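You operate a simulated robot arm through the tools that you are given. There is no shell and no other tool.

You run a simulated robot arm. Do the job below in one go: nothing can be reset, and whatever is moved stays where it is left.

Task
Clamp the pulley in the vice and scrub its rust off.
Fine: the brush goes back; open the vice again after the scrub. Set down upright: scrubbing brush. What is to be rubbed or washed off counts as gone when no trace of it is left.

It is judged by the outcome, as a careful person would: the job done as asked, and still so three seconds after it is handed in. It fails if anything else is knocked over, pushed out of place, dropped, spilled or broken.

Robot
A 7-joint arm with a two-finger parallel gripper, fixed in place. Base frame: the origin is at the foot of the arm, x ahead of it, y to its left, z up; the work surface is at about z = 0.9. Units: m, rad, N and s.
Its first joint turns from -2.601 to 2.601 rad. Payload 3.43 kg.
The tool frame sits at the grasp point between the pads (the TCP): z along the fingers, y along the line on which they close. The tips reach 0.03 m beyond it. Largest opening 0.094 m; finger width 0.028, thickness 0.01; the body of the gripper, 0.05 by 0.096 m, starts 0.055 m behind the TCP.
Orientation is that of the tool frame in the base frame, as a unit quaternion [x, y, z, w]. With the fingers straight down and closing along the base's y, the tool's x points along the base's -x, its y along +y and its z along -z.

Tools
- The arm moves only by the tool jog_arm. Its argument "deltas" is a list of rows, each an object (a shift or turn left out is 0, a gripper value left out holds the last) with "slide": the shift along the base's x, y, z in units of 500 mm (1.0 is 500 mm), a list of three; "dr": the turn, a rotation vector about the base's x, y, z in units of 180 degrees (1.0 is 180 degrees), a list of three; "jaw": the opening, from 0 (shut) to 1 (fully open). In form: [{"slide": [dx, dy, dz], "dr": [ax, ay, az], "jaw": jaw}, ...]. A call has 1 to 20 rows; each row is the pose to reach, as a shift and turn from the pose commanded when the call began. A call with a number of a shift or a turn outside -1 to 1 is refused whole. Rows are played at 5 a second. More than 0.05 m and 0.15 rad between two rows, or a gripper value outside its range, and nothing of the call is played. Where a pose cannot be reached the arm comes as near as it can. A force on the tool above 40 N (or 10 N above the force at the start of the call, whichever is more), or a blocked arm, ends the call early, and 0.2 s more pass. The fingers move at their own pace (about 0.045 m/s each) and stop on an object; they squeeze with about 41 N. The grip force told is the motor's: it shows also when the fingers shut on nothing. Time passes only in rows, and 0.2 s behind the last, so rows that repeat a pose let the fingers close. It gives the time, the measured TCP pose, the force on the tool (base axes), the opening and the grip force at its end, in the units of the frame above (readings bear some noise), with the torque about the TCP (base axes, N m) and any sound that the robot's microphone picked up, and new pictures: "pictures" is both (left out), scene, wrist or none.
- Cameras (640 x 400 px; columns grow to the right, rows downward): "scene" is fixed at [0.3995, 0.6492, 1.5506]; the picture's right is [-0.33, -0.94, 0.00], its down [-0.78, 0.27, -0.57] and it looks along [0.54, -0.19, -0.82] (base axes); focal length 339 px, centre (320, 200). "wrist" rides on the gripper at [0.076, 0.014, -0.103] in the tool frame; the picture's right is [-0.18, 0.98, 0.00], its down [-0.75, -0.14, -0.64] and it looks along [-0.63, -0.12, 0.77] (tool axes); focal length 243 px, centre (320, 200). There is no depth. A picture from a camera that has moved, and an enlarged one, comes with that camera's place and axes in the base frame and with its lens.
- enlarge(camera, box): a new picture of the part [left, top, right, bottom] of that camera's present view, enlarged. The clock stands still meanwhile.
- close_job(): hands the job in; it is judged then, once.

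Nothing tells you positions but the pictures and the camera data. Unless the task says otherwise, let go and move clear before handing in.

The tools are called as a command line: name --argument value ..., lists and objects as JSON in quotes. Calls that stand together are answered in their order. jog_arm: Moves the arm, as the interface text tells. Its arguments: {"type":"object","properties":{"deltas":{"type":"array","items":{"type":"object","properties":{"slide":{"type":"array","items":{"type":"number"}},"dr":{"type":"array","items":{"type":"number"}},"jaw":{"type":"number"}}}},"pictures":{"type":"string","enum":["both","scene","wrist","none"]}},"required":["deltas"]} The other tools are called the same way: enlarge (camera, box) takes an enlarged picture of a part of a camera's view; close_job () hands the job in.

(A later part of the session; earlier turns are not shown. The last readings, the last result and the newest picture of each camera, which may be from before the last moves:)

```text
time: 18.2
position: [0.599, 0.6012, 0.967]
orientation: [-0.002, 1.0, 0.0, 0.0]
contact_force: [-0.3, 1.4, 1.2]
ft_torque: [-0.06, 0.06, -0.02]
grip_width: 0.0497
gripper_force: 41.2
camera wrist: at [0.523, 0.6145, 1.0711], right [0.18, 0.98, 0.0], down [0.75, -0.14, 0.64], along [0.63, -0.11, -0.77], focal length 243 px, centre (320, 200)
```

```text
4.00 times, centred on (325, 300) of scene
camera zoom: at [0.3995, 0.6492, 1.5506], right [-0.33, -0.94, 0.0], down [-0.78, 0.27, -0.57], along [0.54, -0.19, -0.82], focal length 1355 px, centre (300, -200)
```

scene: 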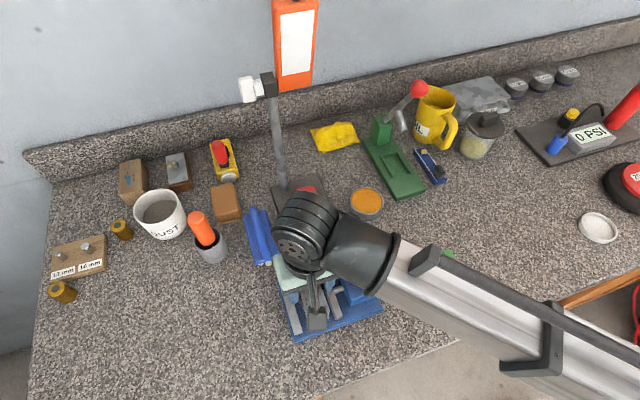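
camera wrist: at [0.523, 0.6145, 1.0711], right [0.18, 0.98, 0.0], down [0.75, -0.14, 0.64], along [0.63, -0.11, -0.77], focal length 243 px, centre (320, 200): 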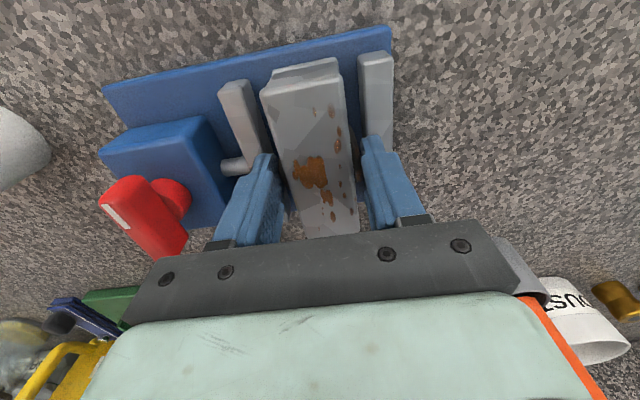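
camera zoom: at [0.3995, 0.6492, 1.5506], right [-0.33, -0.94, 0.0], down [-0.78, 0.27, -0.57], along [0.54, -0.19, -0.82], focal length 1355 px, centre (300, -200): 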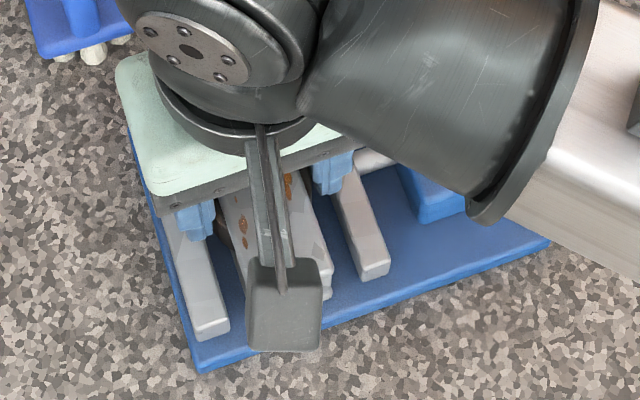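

The weight has come off the gripper, so the pulley is resting in the vice. I'll open gently and rise straight up.

jog_arm --deltas '[{"slide": [0, 0, 0], "jaw": 0.6}, {"slide": [0, 0, 0], "jaw": 0.7}, {"slide": [0, 0, 0.002], "jaw": 0.75}, {"slide": [0, 0, 0.02], "jaw": 0.75}, {"slide": [0, 0, 0.06], "jaw": 0.75}, {"slide": [0, 0, 0.12], "jaw": 0.75}, {"slide": [0, 0, 0.18], "jaw": 0.75}, {"slide": [-0.06, 0, 0.24], "jaw": 0.75}, {"slide": [-0.12, 0, 0.26], "jaw": 0.75}, {"slide": [-0.18, 0, 0.26], "jaw": 0.75}, {"slide": [-0.18, 0, 0.26], "jaw": 0.75}]' --pictures "both"

enlarge --camera "wrist" --box '[200, 60, 420, 230]'

enlarge --camera "scene" --box '[260, 250, 390, 350]'

```text
time: 20.6
position: [0.5071, 0.6011, 1.0969]
orientation: [-0.003, 1.0, 0.0, -0.001]
contact_force: [0.0, 0.2, -0.3]
ft_torque: [0.0, 0.0, 0.01]
grip_width: 0.0705
gripper_force: 0.1
camera wrist: at [0.4324, 0.6144, 1.2009], right [0.18, 0.98, 0.0], down [0.75, -0.14, 0.64], along [0.63, -0.12, -0.77], focal length 243 px, centre (320, 200)
```

scene: 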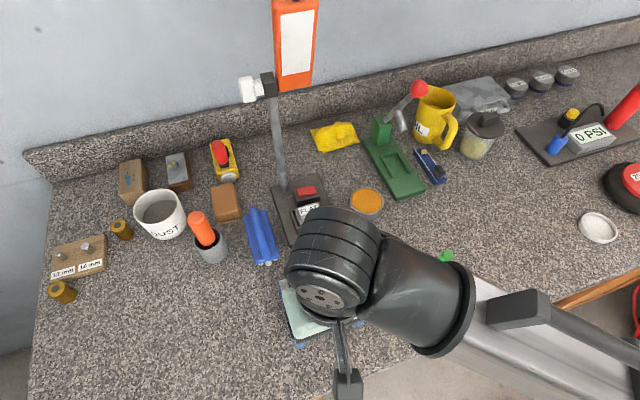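
wrist: 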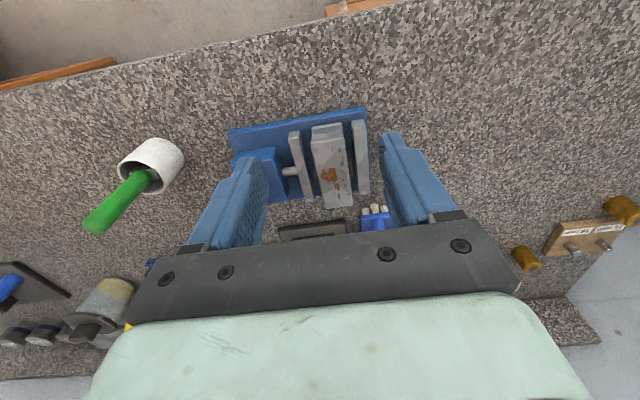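

```text
2.35 times, centred on (310, 145) of wrist
camera zoom: at [0.4324, 0.6144, 1.2009], right [0.18, 0.98, 0.0], down [0.75, -0.14, 0.64], along [0.63, -0.12, -0.77], focal length 571 px, centre (344, 329)
```

zoom: 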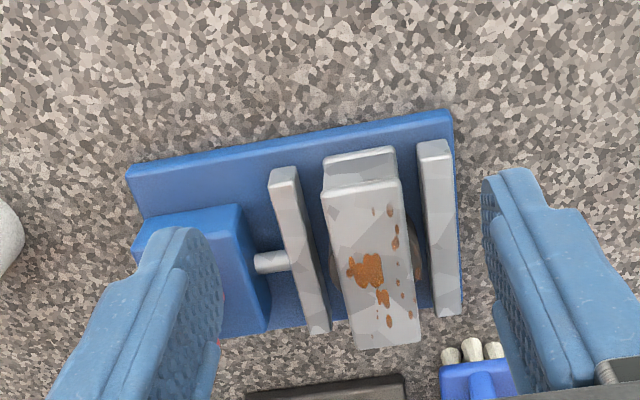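

```text
4.00 times, centred on (325, 300) of scene
camera zoom: at [0.3995, 0.6492, 1.5506], right [-0.33, -0.94, 0.0], down [-0.78, 0.27, -0.57], along [0.54, -0.19, -0.82], focal length 1355 px, centre (300, -200)
```

zoom: 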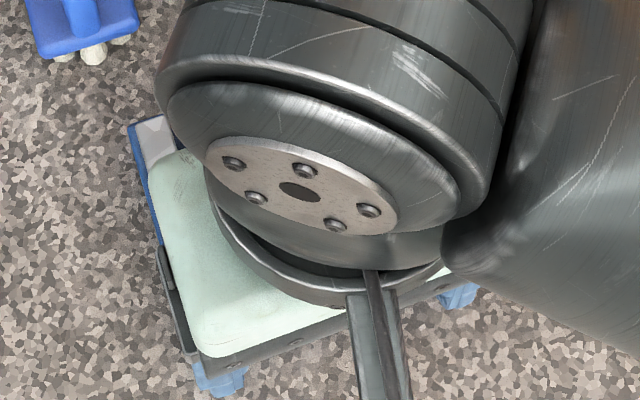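

The pulley is well seated between the jaws. Next I'll move over the red lever to check its shape and centre before gripping it.

jog_arm --deltas '[{"slide": [0.04, -0.06, 0], "jaw": 0.75}, {"slide": [0.1, -0.12, 0], "jaw": 0.75}, {"slide": [0.15, -0.18, 0], "jaw": 0.75}, {"slide": [0.188, -0.196, -0.05], "jaw": 0.75}, {"slide": [0.188, -0.196, -0.09], "jaw": 0.75}, {"slide": [0.188, -0.196, -0.09], "jaw": 0.75}]' --pictures "both"

enlarge --camera "wrist" --box '[220, 60, 420, 230]'

enlarge --camera "scene" --box '[260, 250, 390, 350]'

```text
time: 22.0
position: [0.6025, 0.5024, 1.0537]
orientation: [-0.002, 1.0, -0.001, 0.0]
contact_force: [0.1, 0.1, 0.1]
ft_torque: [-0.01, 0.01, 0.0]
grip_width: 0.0705
gripper_force: 0.0
camera wrist: at [0.5269, 0.5166, 1.1561], right [0.18, 0.98, 0.0], down [0.75, -0.14, 0.64], along [0.63, -0.11, -0.77], focal length 243 px, centre (320, 200)
```

scene: 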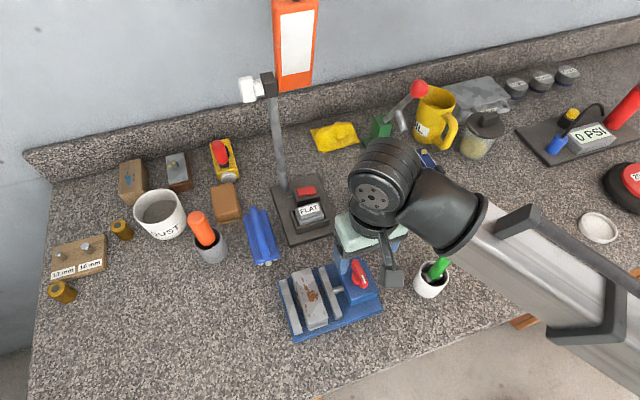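
wrist: 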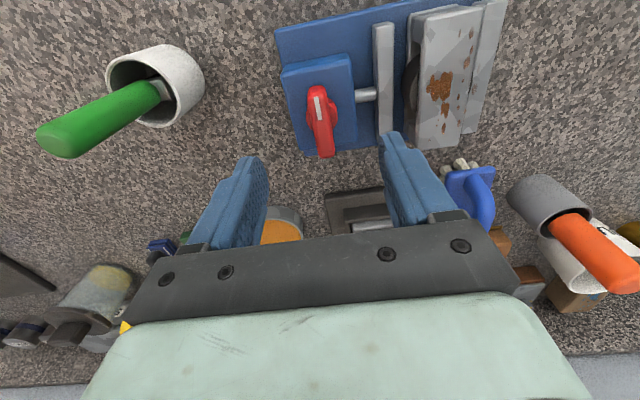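

```text
2.35 times, centred on (320, 145) of wrist
camera zoom: at [0.5269, 0.5166, 1.1561], right [0.18, 0.98, 0.0], down [0.75, -0.14, 0.64], along [0.63, -0.11, -0.77], focal length 571 px, centre (320, 329)
```

zoom: 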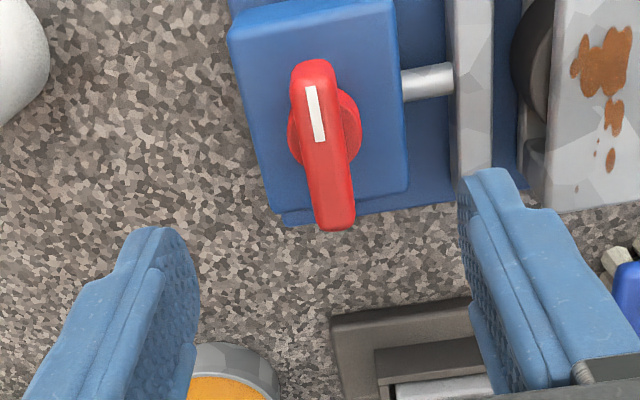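

```text
4.00 times, centred on (325, 300) of scene
camera zoom: at [0.3995, 0.6492, 1.5506], right [-0.33, -0.94, 0.0], down [-0.78, 0.27, -0.57], along [0.54, -0.19, -0.82], focal length 1355 px, centre (300, -200)
```

zoom: 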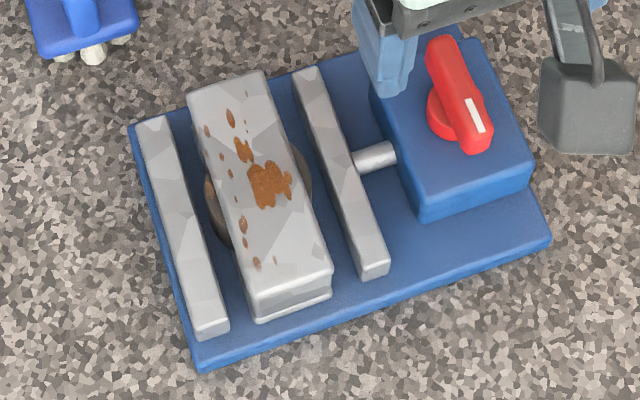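

The lever's axis is at about (0.5995, 0.505) and the bar is about 14 mm wide. I'll descend around the bar and close on it.

jog_arm --deltas '[{"slide": [-0.006, 0.004, -0.05], "jaw": 0.6}, {"slide": [-0.006, 0.004, -0.1], "jaw": 0.6}, {"slide": [-0.006, 0.004, -0.117], "jaw": 0.6}, {"slide": [-0.006, 0.004, -0.117], "jaw": 0.4}, {"slide": [-0.006, 0.004, -0.117], "jaw": 0.2}, {"slide": [-0.006, 0.004, -0.117], "jaw": 0.0}, {"slide": [-0.006, 0.004, -0.117], "jaw": 0.0}, {"slide": [-0.006, 0.004, -0.117], "jaw": 0.0}]' --pictures "both"

enlarge --camera "wrist" --box '[220, 60, 420, 230]'

```text
time: 23.8
position: [0.5988, 0.5054, 0.9927]
orientation: [-0.002, 1.0, 0.0, 0.0]
contact_force: [-0.2, 2.5, -0.8]
ft_torque: [0.1, -0.18, -0.04]
grip_width: 0.0255
gripper_force: 45.1
camera wrist: at [0.5234, 0.5186, 1.0966], right [0.18, 0.98, 0.0], down [0.75, -0.14, 0.64], along [0.63, -0.11, -0.77], focal length 243 px, centre (320, 200)
```

scene: 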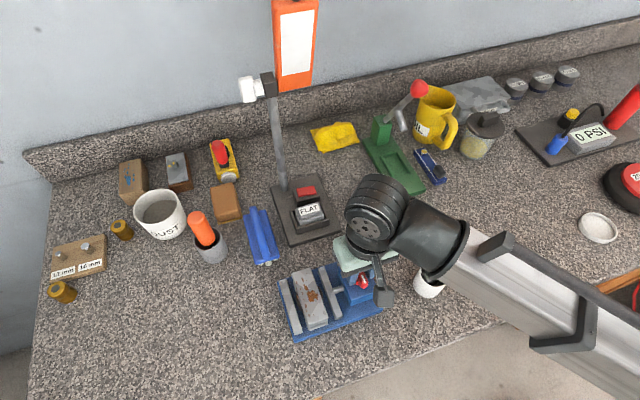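
wrist: 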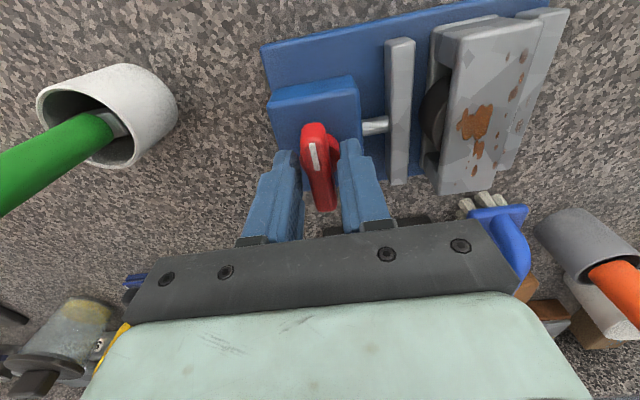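

```text
2.35 times, centred on (320, 145) of wrist
camera zoom: at [0.5234, 0.5186, 1.0966], right [0.18, 0.98, 0.0], down [0.75, -0.14, 0.64], along [0.63, -0.11, -0.77], focal length 571 px, centre (320, 329)
```

zoom: 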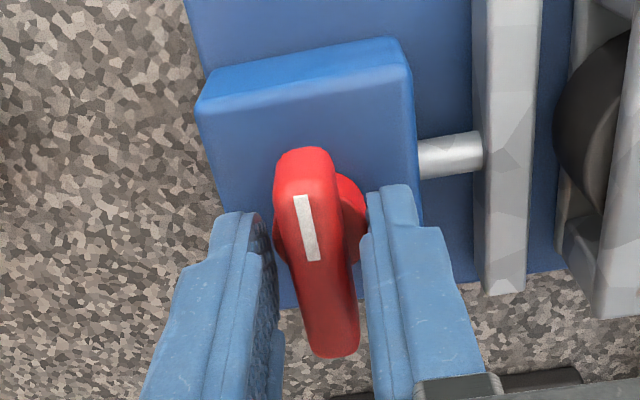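

The fingers closed on the base disc (25 mm wide) rather than the bar. I'll open, rise about 10 mm, and close again on the bar only.

jog_arm --deltas '[{"slide": [0, 0, 0], "jaw": 0.4}, {"slide": [0, 0, 0], "jaw": 0.4}, {"slide": [0, 0, 0.01], "jaw": 0.4}, {"slide": [0, 0, 0.02], "jaw": 0.4}, {"slide": [0, 0, 0.02], "jaw": 0.2}, {"slide": [0, 0, 0.02], "jaw": 0.0}, {"slide": [0, 0, 0.02], "jaw": 0.0}, {"slide": [0, 0, 0.02], "jaw": 0.0}]' --pictures "wrist"

enlarge --camera "wrist" --box '[220, 60, 420, 230]'

```text
time: 25.6
position: [0.5988, 0.505, 1.0028]
orientation: [-0.003, 1.0, 0.0, 0.0]
contact_force: [-0.2, -0.7, -1.9]
ft_torque: [0.01, 0.07, -0.62]
grip_width: 0.0139
gripper_force: 44.9
camera wrist: at [0.5233, 0.5187, 1.1071], right [0.18, 0.98, 0.0], down [0.75, -0.14, 0.64], along [0.63, -0.12, -0.77], focal length 243 px, centre (320, 200)
```

wrist: 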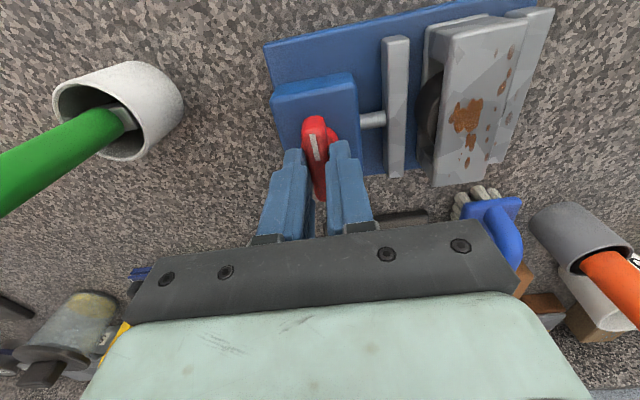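

```text
2.35 times, centred on (320, 145) of wrist
camera zoom: at [0.5233, 0.5187, 1.1071], right [0.18, 0.98, 0.0], down [0.75, -0.14, 0.64], along [0.63, -0.12, -0.77], focal length 571 px, centre (320, 329)
```

zoom: 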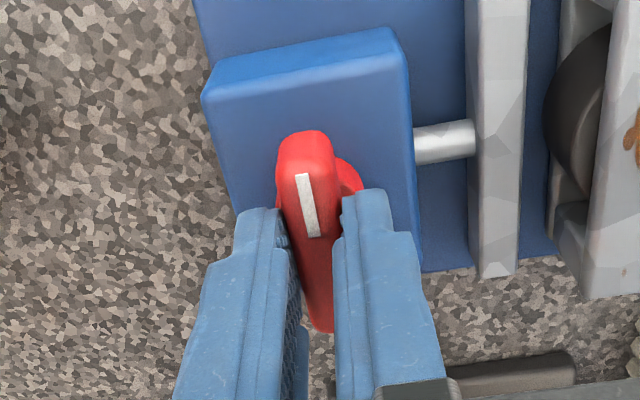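

The bar is now gripped at 14 mm. I'll turn it a little clockwise as seen from above and watch the torque and the jaw.

jog_arm --deltas '[{"slide": [0, 0, 0], "dr": [0, 0, -0.02], "jaw": 0}, {"slide": [0, 0, 0], "dr": [0, 0, -0.04], "jaw": 0}, {"slide": [0, 0, 0], "dr": [0, 0, -0.06], "jaw": 0}, {"slide": [0, 0, 0], "dr": [0, 0, -0.08], "jaw": 0}, {"slide": [0, 0, 0], "dr": [0, 0, -0.1], "jaw": 0}, {"slide": [0, 0, 0], "dr": [0, 0, -0.1], "jaw": 0}]' --pictures "both"

enlarge --camera "wrist" --box '[220, 30, 500, 230]'

enlarge --camera "scene" --box '[260, 250, 390, 350]'

```text
time: 27.0
position: [0.5984, 0.5052, 1.0033]
orientation: [0.154, 0.988, 0.0, 0.0]
contact_force: [4.6, 7.6, -1.6]
ft_torque: [0.17, 0.12, -0.03]
grip_width: 0.0139
gripper_force: 45.0
camera wrist: at [0.5314, 0.5417, 1.1071], right [0.47, 0.88, 0.0], down [0.67, -0.36, 0.64], along [0.57, -0.3, -0.77], focal length 243 px, centre (320, 200)
```

scene: 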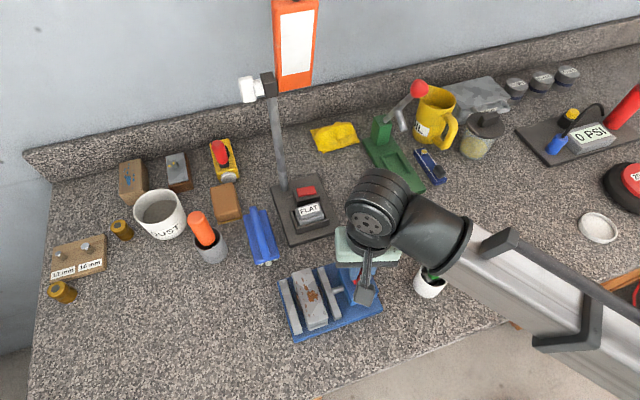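
wrist: 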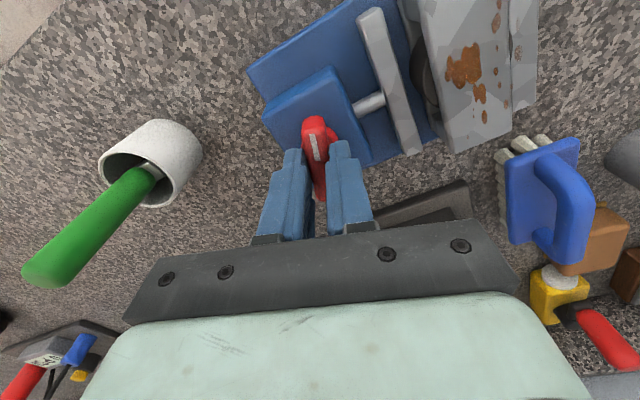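

```text
2.00 times, centred on (360, 130) of wrist
camera zoom: at [0.5314, 0.5417, 1.1071], right [0.47, 0.88, 0.0], down [0.67, -0.36, 0.64], along [0.57, -0.3, -0.77], focal length 485 px, centre (240, 340)
```

zoom: 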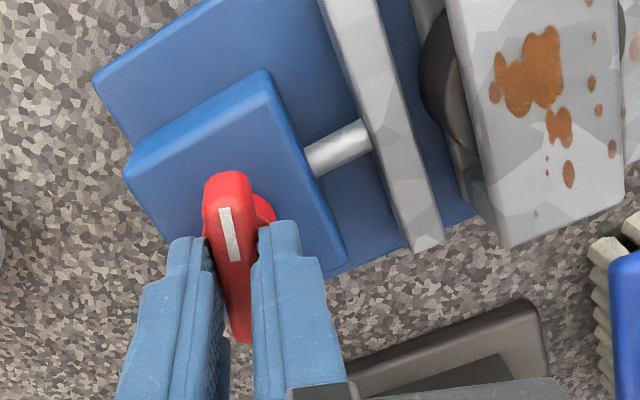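

```text
4.00 times, centred on (325, 300) of scene
camera zoom: at [0.3995, 0.6492, 1.5506], right [-0.33, -0.94, 0.0], down [-0.78, 0.27, -0.57], along [0.54, -0.19, -0.82], focal length 1355 px, centre (300, -200)
```

zoom: 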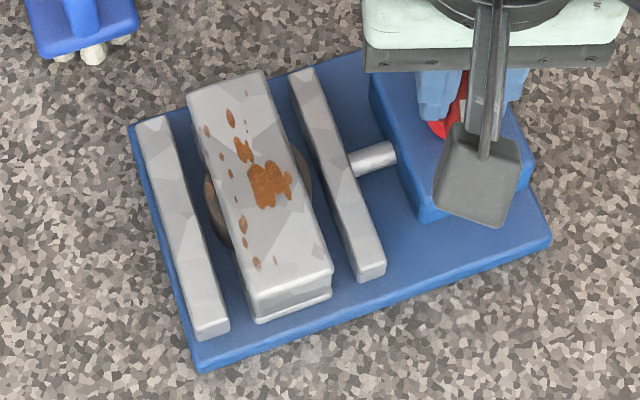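

The lever turns freely clockwise and the moving jaw is advancing toward the pulley. I'll keep turning in that direction.

jog_arm --deltas '[{"slide": [0.001, 0.002, 0], "dr": [0, 0, -0.03], "jaw": 0}, {"slide": [0.001, 0.002, 0], "dr": [0, 0, -0.06], "jaw": 0}, {"slide": [0.001, 0.002, 0], "dr": [0, 0, -0.09], "jaw": 0}, {"slide": [0.001, 0.002, 0], "dr": [0, 0, -0.12], "jaw": 0}, {"slide": [0.001, 0.002, 0], "dr": [0, 0, -0.15], "jaw": 0}, {"slide": [0.001, 0.002, 0], "dr": [0, 0, -0.15], "jaw": 0}]' --pictures "both"

enlarge --camera "scene" --box '[260, 250, 390, 350]'

```text
time: 28.4
position: [0.5996, 0.5055, 1.0022]
orientation: [0.381, 0.925, -0.001, 0.0]
contact_force: [-4.5, 5.9, -3.7]
ft_torque: [-0.52, -0.68, -0.03]
grip_width: 0.0137
gripper_force: 44.8
camera wrist: at [0.5559, 0.5694, 1.1071], right [0.82, 0.57, 0.0], down [0.44, -0.63, 0.64], along [0.36, -0.53, -0.77], focal length 243 px, centre (320, 200)
```

scene: 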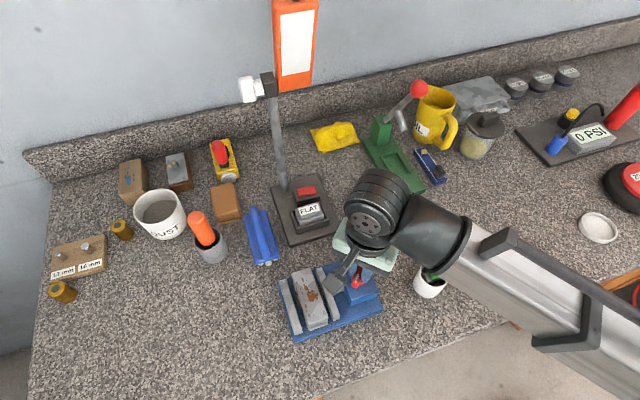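
wrist: 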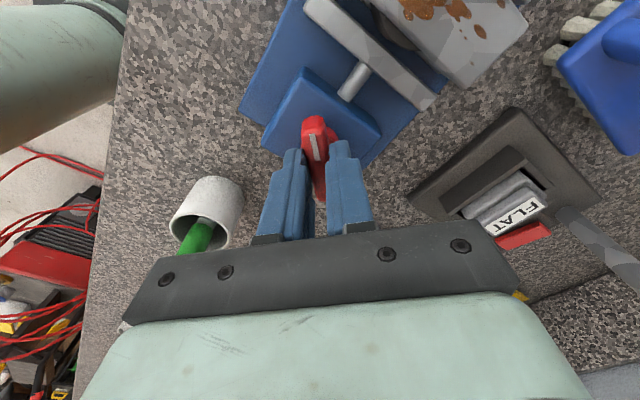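

```text
4.00 times, centred on (325, 300) of scene
camera zoom: at [0.3995, 0.6492, 1.5506], right [-0.33, -0.94, 0.0], down [-0.78, 0.27, -0.57], along [0.54, -0.19, -0.82], focal length 1355 px, centre (300, -200)
```

zoom: 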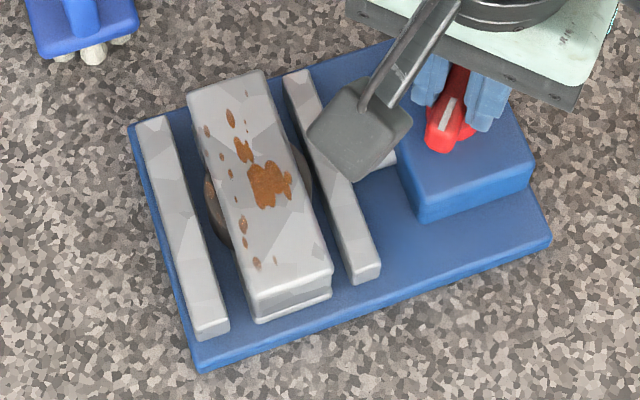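

The jaw has advanced about 4 mm over 45°. I'll continue clockwise in the same way.

jog_arm --deltas '[{"slide": [0, 0, 0], "dr": [0, 0, -0.03], "jaw": 0}, {"slide": [0, 0, 0], "dr": [0, 0, -0.06], "jaw": 0}, {"slide": [0, 0, 0], "dr": [0, 0, -0.09], "jaw": 0}, {"slide": [0, 0, 0], "dr": [0, 0, -0.12], "jaw": 0}, {"slide": [0, 0, 0], "dr": [0, 0, -0.15], "jaw": 0}, {"slide": [0, 0, 0], "dr": [0, 0, -0.18], "jaw": 0}, {"slide": [0, 0, 0], "dr": [0, 0, -0.21], "jaw": 0}, {"slide": [0, 0, 0], "dr": [0, 0, -0.21], "jaw": 0}]' --pictures "both"

enlarge --camera "scene" --box '[260, 250, 390, 350]'

```text
time: 30.2
position: [0.5987, 0.505, 1.0025]
orientation: [0.66, 0.751, 0.0, 0.0]
contact_force: [0.3, 7.9, -8.5]
ft_torque: [0.96, 0.11, 0.02]
grip_width: 0.0139
gripper_force: 44.5
camera wrist: at [0.6048, 0.5832, 1.1072], right [1.0, -0.06, 0.0], down [-0.04, -0.77, 0.64], along [-0.04, -0.64, -0.77], focal length 243 px, centre (320, 200)
```

scene: 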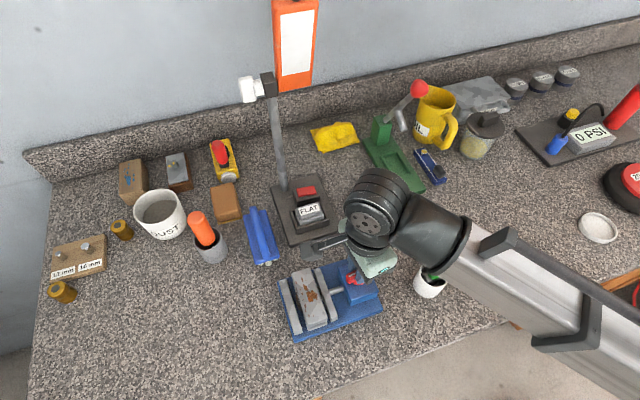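
wrist: 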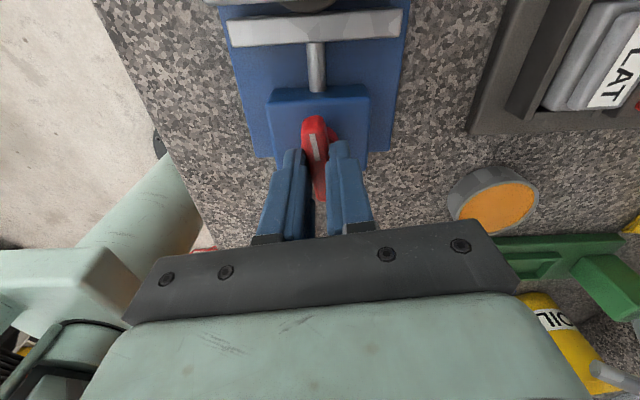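

```text
4.00 times, centred on (325, 300) of scene
camera zoom: at [0.3995, 0.6492, 1.5506], right [-0.33, -0.94, 0.0], down [-0.78, 0.27, -0.57], along [0.54, -0.19, -0.82], focal length 1355 px, centre (300, -200)
```

zoom: 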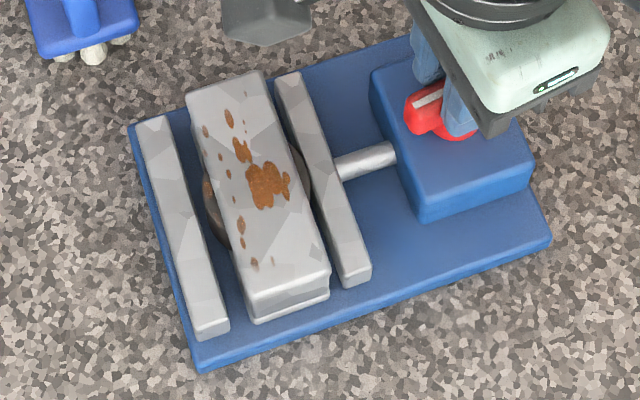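

The moving jaw has reached the wheel, with a small gap left on the fixed side. I'll keep turning until it clamps.

jog_arm --deltas '[{"slide": [0, 0, 0], "dr": [0, 0, -0.03], "jaw": 0}, {"slide": [0, 0, 0], "dr": [0, 0, -0.06], "jaw": 0}, {"slide": [0, 0, 0], "dr": [0, 0, -0.09], "jaw": 0}, {"slide": [0, 0, 0], "dr": [0, 0, -0.12], "jaw": 0}, {"slide": [0, 0, 0], "dr": [0, 0, -0.12], "jaw": 0}]' --pictures "both"

enlarge --camera "scene" --box '[260, 250, 390, 350]'

```text
time: 31.4
position: [0.6006, 0.5062, 1.0033]
orientation: [0.789, 0.615, 0.0, 0.0]
contact_force: [6.8, 9.0, -12.9]
ft_torque: [0.74, -0.3, -0.01]
grip_width: 0.0139
gripper_force: 45.3
camera wrist: at [0.6334, 0.5762, 1.1072], right [0.91, -0.42, 0.0], down [-0.32, -0.7, 0.64], along [-0.27, -0.58, -0.77], focal length 243 px, centre (320, 200)
```

scene: 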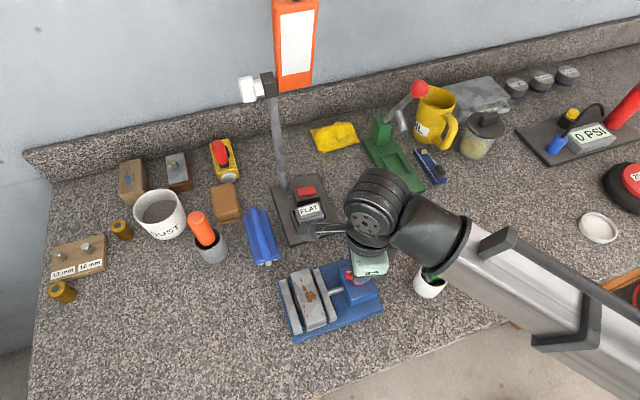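
wrist: 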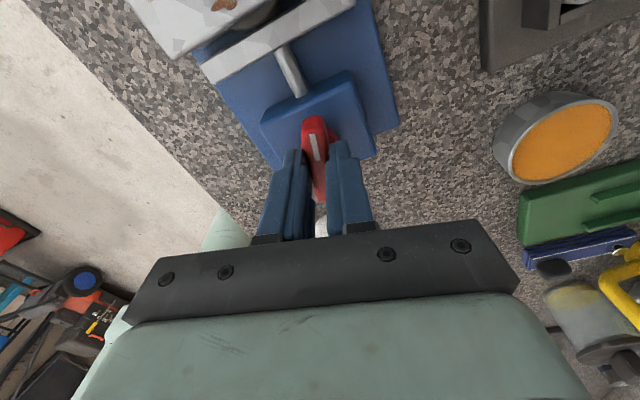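

```text
4.00 times, centred on (325, 300) of scene
camera zoom: at [0.3995, 0.6492, 1.5506], right [-0.33, -0.94, 0.0], down [-0.78, 0.27, -0.57], along [0.54, -0.19, -0.82], focal length 1355 px, centre (300, -200)
```

zoom: 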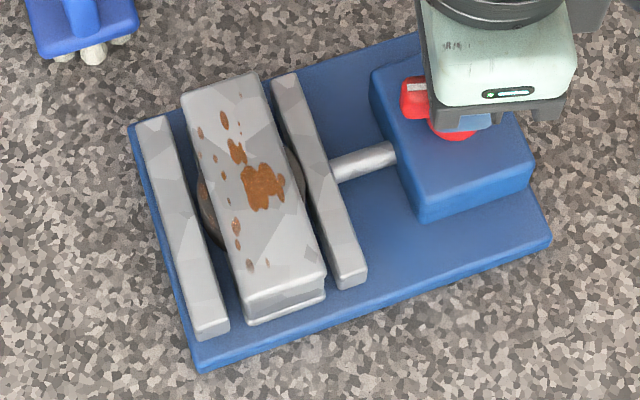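

The pulley is being pushed toward the fixed jaw and is nearly clamped. I'll keep turning with a small correction to relieve the side force.

jog_arm --deltas '[{"slide": [0.001, 0.001, -0.001], "dr": [0, 0, -0.03], "jaw": 0}, {"slide": [0.001, 0.001, -0.002], "dr": [0, 0, -0.06], "jaw": 0}, {"slide": [0.001, 0.001, -0.002], "dr": [0, 0, -0.09], "jaw": 0}, {"slide": [0.001, 0.001, -0.002], "dr": [0, 0, -0.12], "jaw": 0}, {"slide": [0.001, 0.001, -0.002], "dr": [0, 0, -0.12], "jaw": 0}]' --pictures "both"

enlarge --camera "scene" --box '[260, 250, 390, 350]'

```text
time: 32.6
position: [0.6009, 0.5053, 1.0031]
orientation: [0.89, 0.456, 0.0, 0.0]
contact_force: [12.0, 1.9, 16.1]
ft_torque: [-0.62, 0.18, 1.27]
grip_width: 0.0136
gripper_force: 45.2
camera wrist: at [0.6573, 0.5593, 1.1072], right [0.69, -0.72, 0.0], down [-0.56, -0.53, 0.64], along [-0.46, -0.44, -0.77], focal length 243 px, centre (320, 200)
```

scene: 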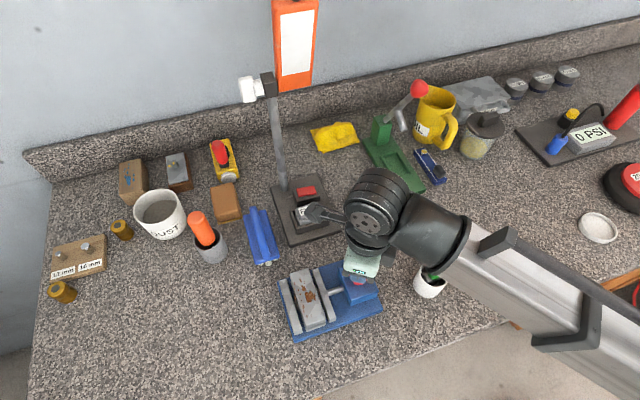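
wrist: 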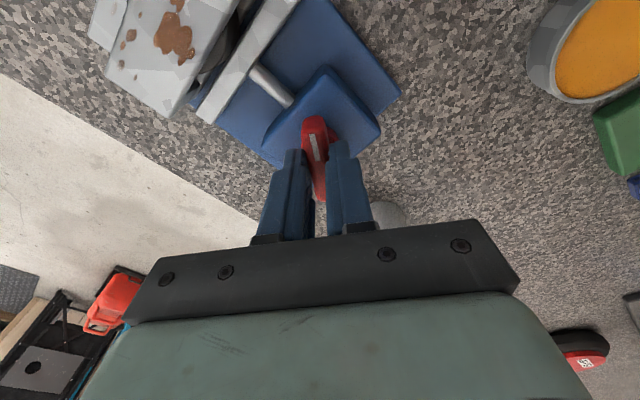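

```text
4.00 times, centred on (325, 300) of scene
camera zoom: at [0.3995, 0.6492, 1.5506], right [-0.33, -0.94, 0.0], down [-0.78, 0.27, -0.57], along [0.54, -0.19, -0.82], focal length 1355 px, centre (300, -200)
```

zoom: 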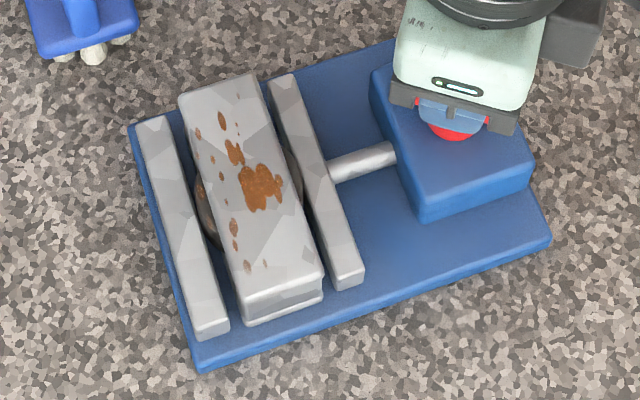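

The resistance torque has jumped to about 1.3 N·m and the wheel now touches both jaws. I'll add a slight final turn and relieve the vertical force.

jog_arm --deltas '[{"slide": [-0.001, 0, 0.001], "dr": [0, 0, -0.015], "jaw": 0}, {"slide": [-0.001, 0, 0.001], "dr": [0, 0, -0.03], "jaw": 0}, {"slide": [-0.001, 0, 0.001], "dr": [0, 0, -0.03], "jaw": 0}]' --pictures "none"

enlarge --camera "scene" --box '[260, 250, 390, 350]'

```text
time: 33.4
position: [0.6008, 0.5056, 1.0039]
orientation: [0.905, 0.424, -0.001, -0.007]
contact_force: [-4.7, 6.8, 1.5]
ft_torque: [-0.56, -0.07, 1.4]
grip_width: 0.0153
gripper_force: 45.0
out of reach, approached as far as the arm can: row 2, 3
stopped in row 3: the force on the tool passed its limit at 42 N (the readings are from after the stop); the commanded pose is now the measured one
```

```text
4.00 times, centred on (325, 300) of scene
camera zoom: at [0.3995, 0.6492, 1.5506], right [-0.33, -0.94, 0.0], down [-0.78, 0.27, -0.57], along [0.54, -0.19, -0.82], focal length 1355 px, centre (300, -200)
```

zoom: 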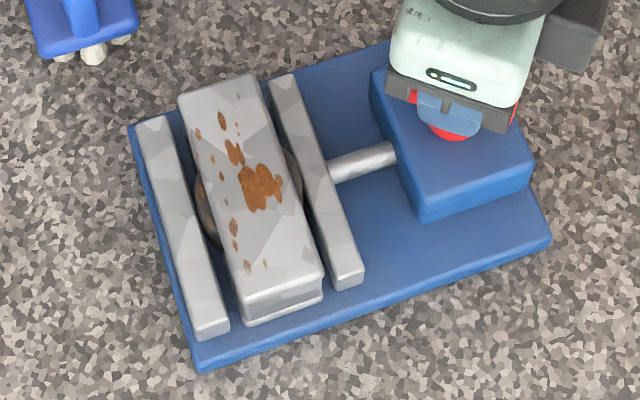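

The lever is at its stop with the pulley clamped. I'll release the lever, rise, and check that it stays put.

jog_arm --deltas '[{"slide": [0, 0, 0], "jaw": 0.2}, {"slide": [0, 0, 0], "jaw": 0.5}, {"slide": [0, 0, 0], "jaw": 0.5}, {"slide": [0, 0, 0.04], "jaw": 0.5}, {"slide": [0, 0, 0.1], "jaw": 0.5}, {"slide": [0, 0, 0.16], "dr": [0, 0, 0.04], "jaw": 0.5}, {"slide": [0, 0, 0.16], "dr": [0, 0, 0.08], "jaw": 0.5}]' --pictures "both"

enlarge --camera "scene" --box '[260, 250, 390, 350]'

enlarge --camera "wrist" --box '[140, 0, 420, 200]'

```text
time: 35.0
position: [0.602, 0.5056, 1.0825]
orientation: [0.846, 0.533, -0.002, -0.005]
contact_force: [0.1, 1.0, -0.6]
ft_torque: [-0.02, 0.0, 0.04]
grip_width: 0.047
gripper_force: 0.0
camera wrist: at [0.6482, 0.5659, 1.1867], right [0.81, -0.59, -0.01], down [-0.45, -0.62, 0.64], along [-0.39, -0.51, -0.77], focal length 243 px, centre (320, 200)
```

scene: 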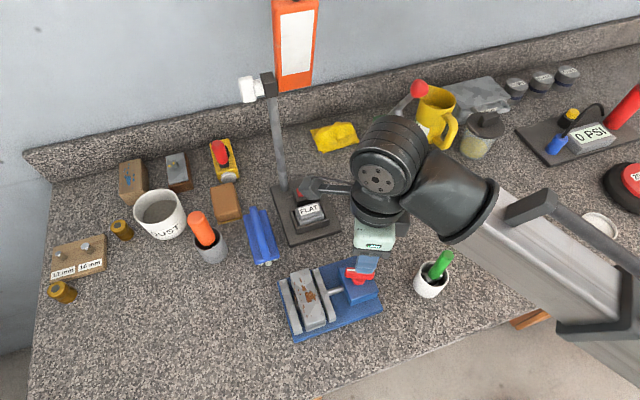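
wrist: 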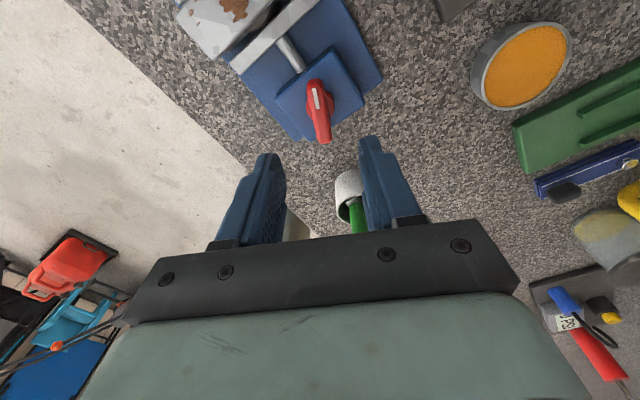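

```text
4.00 times, centred on (325, 300) of scene
camera zoom: at [0.3995, 0.6492, 1.5506], right [-0.33, -0.94, 0.0], down [-0.78, 0.27, -0.57], along [0.54, -0.19, -0.82], focal length 1355 px, centre (300, -200)
```

zoom: 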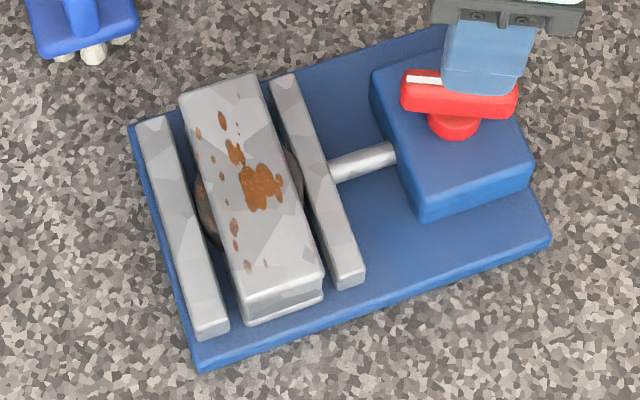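

```text
2.00 times, centred on (280, 100) of wrist
camera zoom: at [0.6482, 0.5659, 1.1867], right [0.81, -0.59, -0.01], down [-0.45, -0.62, 0.64], along [-0.39, -0.51, -0.77], focal length 485 px, centre (400, 400)
```

zoom: 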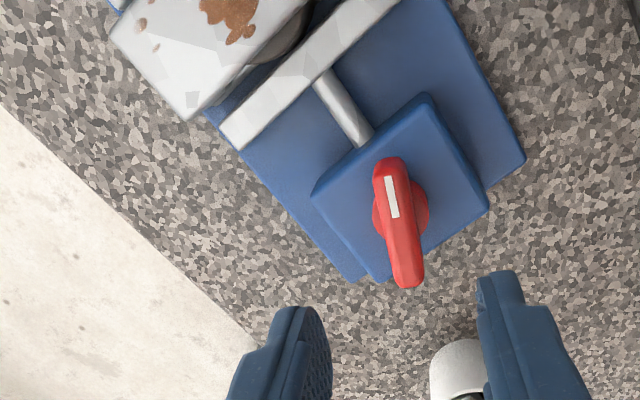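

The vice stays clamped with the wheel touching both jaws and the lever turned about 115°. Next I'll unwind the wrist and move to view the scrubbing brush from above.

jog_arm --deltas '[{"slide": [0, 0, 0.02], "dr": [0, 0, 0.043], "jaw": 0.6}, {"slide": [0, 0, 0.05], "dr": [0, 0, 0.086], "jaw": 0.6}, {"slide": [0, 0.02, 0.075], "dr": [0, 0, 0.129], "jaw": 0.6}, {"slide": [0, 0.05, 0.075], "dr": [0, 0, 0.172], "jaw": 0.6}, {"slide": [0, 0.08, 0.075], "dr": [0, 0, 0.215], "jaw": 0.6}, {"slide": [0, 0.11, 0.075], "dr": [0, 0, 0.258], "jaw": 0.6}, {"slide": [0, 0.14, 0.075], "dr": [0, 0, 0.301], "jaw": 0.6}, {"slide": [0, 0.17, 0.075], "dr": [0, 0, 0.344], "jaw": 0.6}, {"slide": [0.02, 0.2, 0.075], "dr": [0, 0, 0.387], "jaw": 0.6}, {"slide": [0.04, 0.23, 0.075], "dr": [0, 0, 0.43], "jaw": 0.6}, {"slide": [0.06, 0.25, 0.075], "dr": [0, 0, 0.473], "jaw": 0.6}, {"slide": [0.08, 0.269, 0.075], "dr": [0, 0, 0.516], "jaw": 0.6}, {"slide": [0.1, 0.269, 0.075], "dr": [0, 0, 0.559], "jaw": 0.6}, {"slide": [0.12, 0.269, 0.075], "dr": [0, 0, 0.602], "jaw": 0.6}, {"slide": [0.148, 0.269, 0.075], "dr": [0, 0, 0.642], "jaw": 0.6}, {"slide": [0.148, 0.269, 0.075], "dr": [0, 0, 0.642], "jaw": 0.6}]' --pictures "both"

enlarge --camera "wrist" --box '[240, 60, 420, 230]'

enlarge --camera "scene" --box '[230, 250, 390, 350]'

```text
time: 38.4
position: [0.6762, 0.6398, 1.122]
orientation: [0.0, 1.0, -0.005, -0.001]
contact_force: [-0.1, -0.6, 0.2]
ft_torque: [0.02, -0.01, 0.02]
grip_width: 0.0565
gripper_force: 0.0
camera wrist: at [0.6009, 0.6544, 1.2254], right [0.18, 0.98, -0.01], down [0.76, -0.13, 0.64], along [0.63, -0.13, -0.77], focal length 243 px, centre (320, 200)
```

scene: 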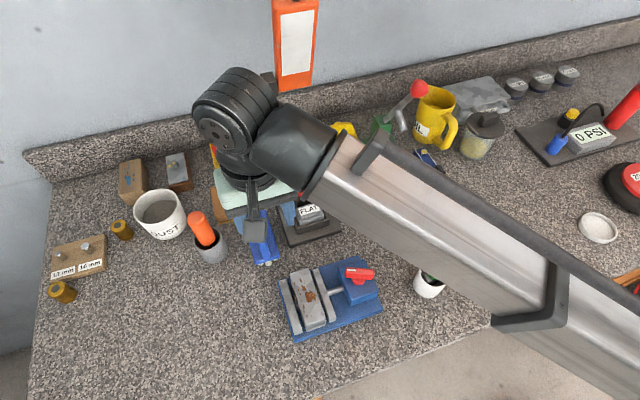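
wrist: 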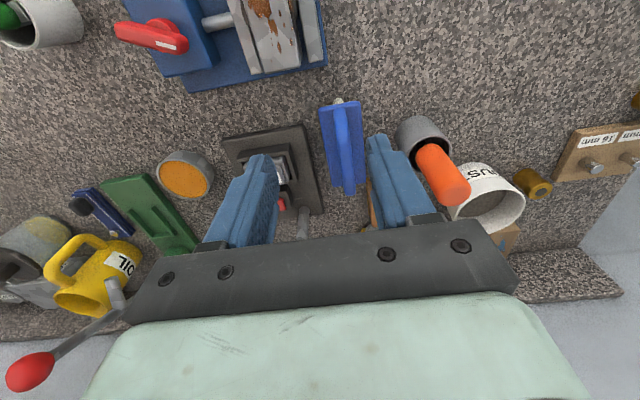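

```text
2.35 times, centred on (330, 145) of wrist
camera zoom: at [0.6009, 0.6544, 1.2254], right [0.18, 0.98, -0.01], down [0.76, -0.13, 0.64], along [0.63, -0.13, -0.77], focal length 571 px, centre (296, 329)
```

zoom: 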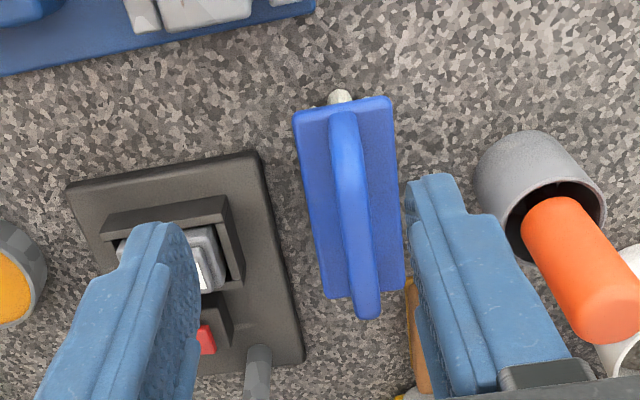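

```text
4.00 times, centred on (310, 300) of scene
camera zoom: at [0.3995, 0.6492, 1.5506], right [-0.33, -0.94, 0.0], down [-0.78, 0.27, -0.57], along [0.54, -0.19, -0.82], focal length 1355 px, centre (360, -200)
```

zoom: 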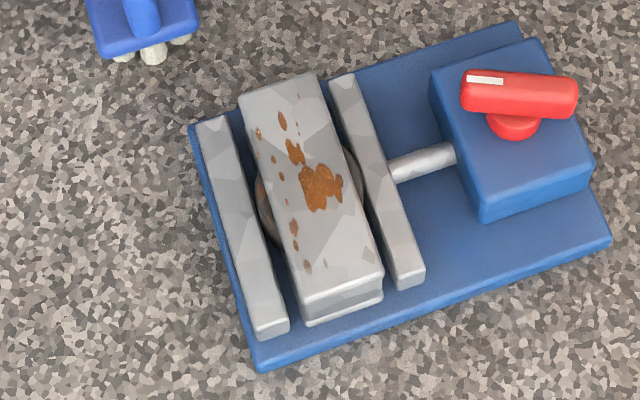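

The brush block spans x≈0.694–0.808 and y≈0.629–0.676. Its top is at about z 0.95, and the arched handle along x tops out near 0.98. It is close to the reach limit, so I'll hover over it and see how far the arm gets with the tool vertical.

jog_arm --deltas '[{"slide": [0.07, 0.013, -0.02], "dr": [0.0032, 0, 0], "jaw": 0.5}, {"slide": [0.12, 0.026, -0.06], "dr": [0.0032, 0, 0], "jaw": 0.5}, {"slide": [0.145, 0.026, -0.12], "dr": [0.0032, 0, 0], "jaw": 0.5}, {"slide": [0.145, 0.026, -0.14], "dr": [0.0032, 0, 0], "jaw": 0.5}, {"slide": [0.145, 0.026, -0.14], "dr": [0.0032, 0, 0], "jaw": 0.5}]' --pictures "both"

enlarge --camera "wrist" --box '[220, 60, 420, 230]'

```text
time: 39.6
position: [0.7488, 0.6516, 1.0507]
orientation: [0.0, 1.0, 0.0, 0.0]
contact_force: [-0.3, 0.2, 0.5]
ft_torque: [-0.01, -0.02, 0.04]
grip_width: 0.047
gripper_force: 0.1
camera wrist: at [0.6729, 0.666, 1.1546], right [0.19, 0.98, 0.0], down [0.76, -0.14, 0.64], along [0.63, -0.12, -0.77], focal length 243 px, centre (320, 200)
```

scene: 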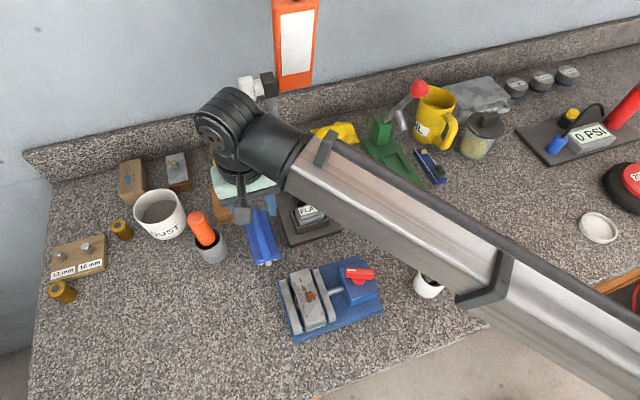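
wrist: 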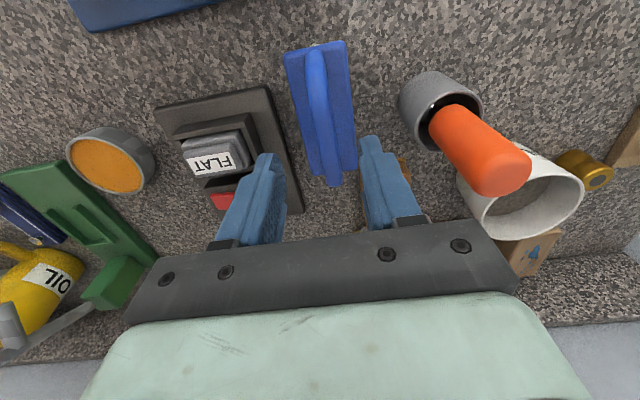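

```text
2.35 times, centred on (320, 145) of wrist
camera zoom: at [0.6729, 0.666, 1.1546], right [0.19, 0.98, 0.0], down [0.76, -0.14, 0.64], along [0.63, -0.12, -0.77], focal length 571 px, centre (320, 329)
```

zoom: 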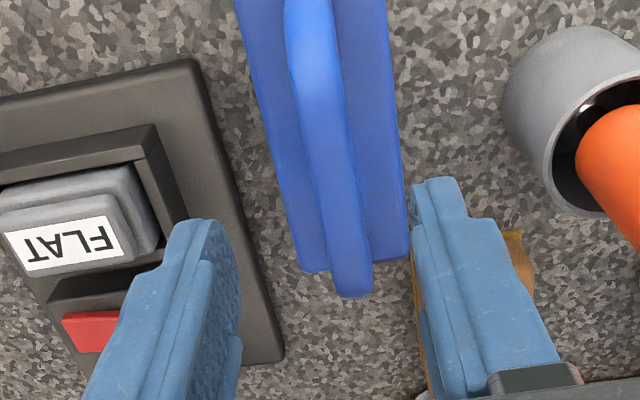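

The arm reaches here with the tool vertical. The handle centreline measures y≈0.655 at x≈0.751. I'll descend around it carefully.

jog_arm --deltas '[{"slide": [0.004, 0.006, -0.04], "jaw": 0.5}, {"slide": [0.004, 0.006, -0.08], "jaw": 0.5}, {"slide": [0.004, 0.006, -0.117], "jaw": 0.5}, {"slide": [0.004, 0.006, -0.117], "jaw": 0.5}]' --pictures "both"

enlarge --camera "wrist" --box '[220, 60, 420, 230]'

enlarge --camera "scene" --box '[200, 170, 320, 270]'

```text
time: 40.6
position: [0.7497, 0.6539, 0.9921]
orientation: [0.001, 1.0, 0.0, -0.001]
contact_force: [-0.7, -0.2, 0.0]
ft_torque: [0.02, -0.01, -0.03]
grip_width: 0.0468
gripper_force: 0.0
camera wrist: at [0.6742, 0.669, 1.096], right [0.19, 0.98, 0.0], down [0.76, -0.14, 0.64], along [0.63, -0.12, -0.77], focal length 243 px, centre (320, 200)
```

scene: 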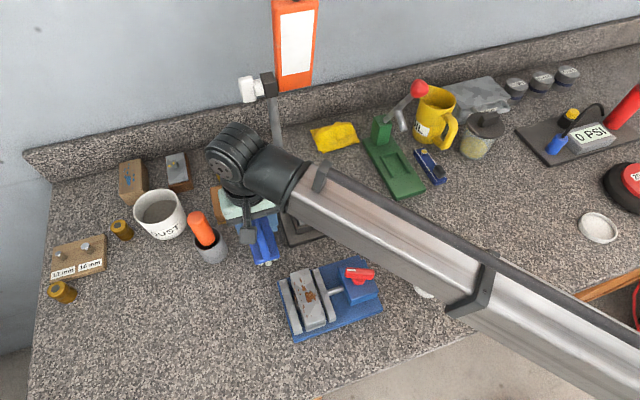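
wrist: 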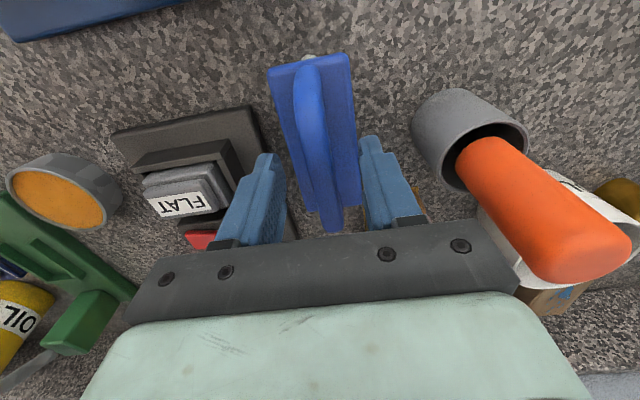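

```text
2.35 times, centred on (320, 145) of wrist
camera zoom: at [0.6742, 0.669, 1.096], right [0.19, 0.98, 0.0], down [0.76, -0.14, 0.64], along [0.63, -0.12, -0.77], focal length 571 px, centre (320, 329)
```

zoom: 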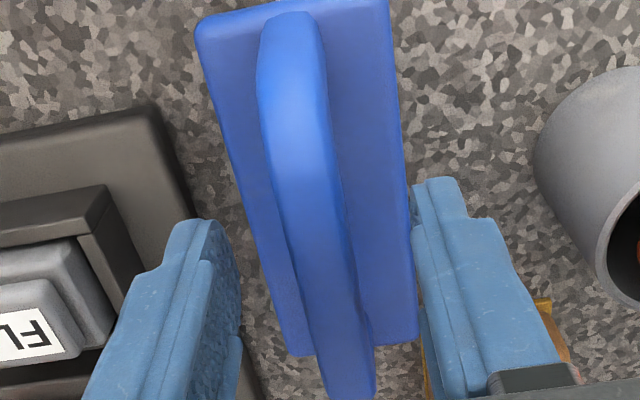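

```text
4.00 times, centred on (260, 220) of scene
camera zoom: at [0.3995, 0.6492, 1.5506], right [-0.33, -0.94, 0.0], down [-0.78, 0.27, -0.57], along [0.54, -0.19, -0.82], focal length 1355 px, centre (560, 120)
```

zoom: 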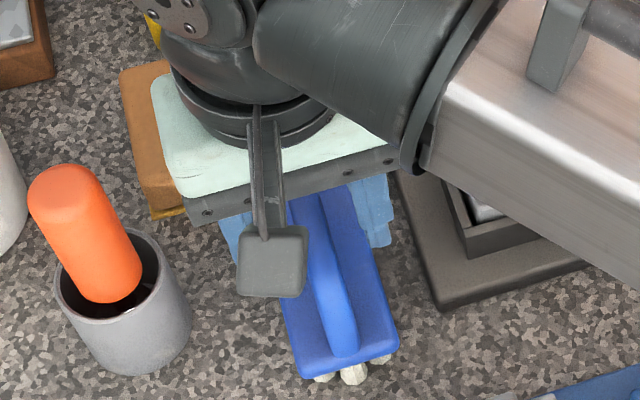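

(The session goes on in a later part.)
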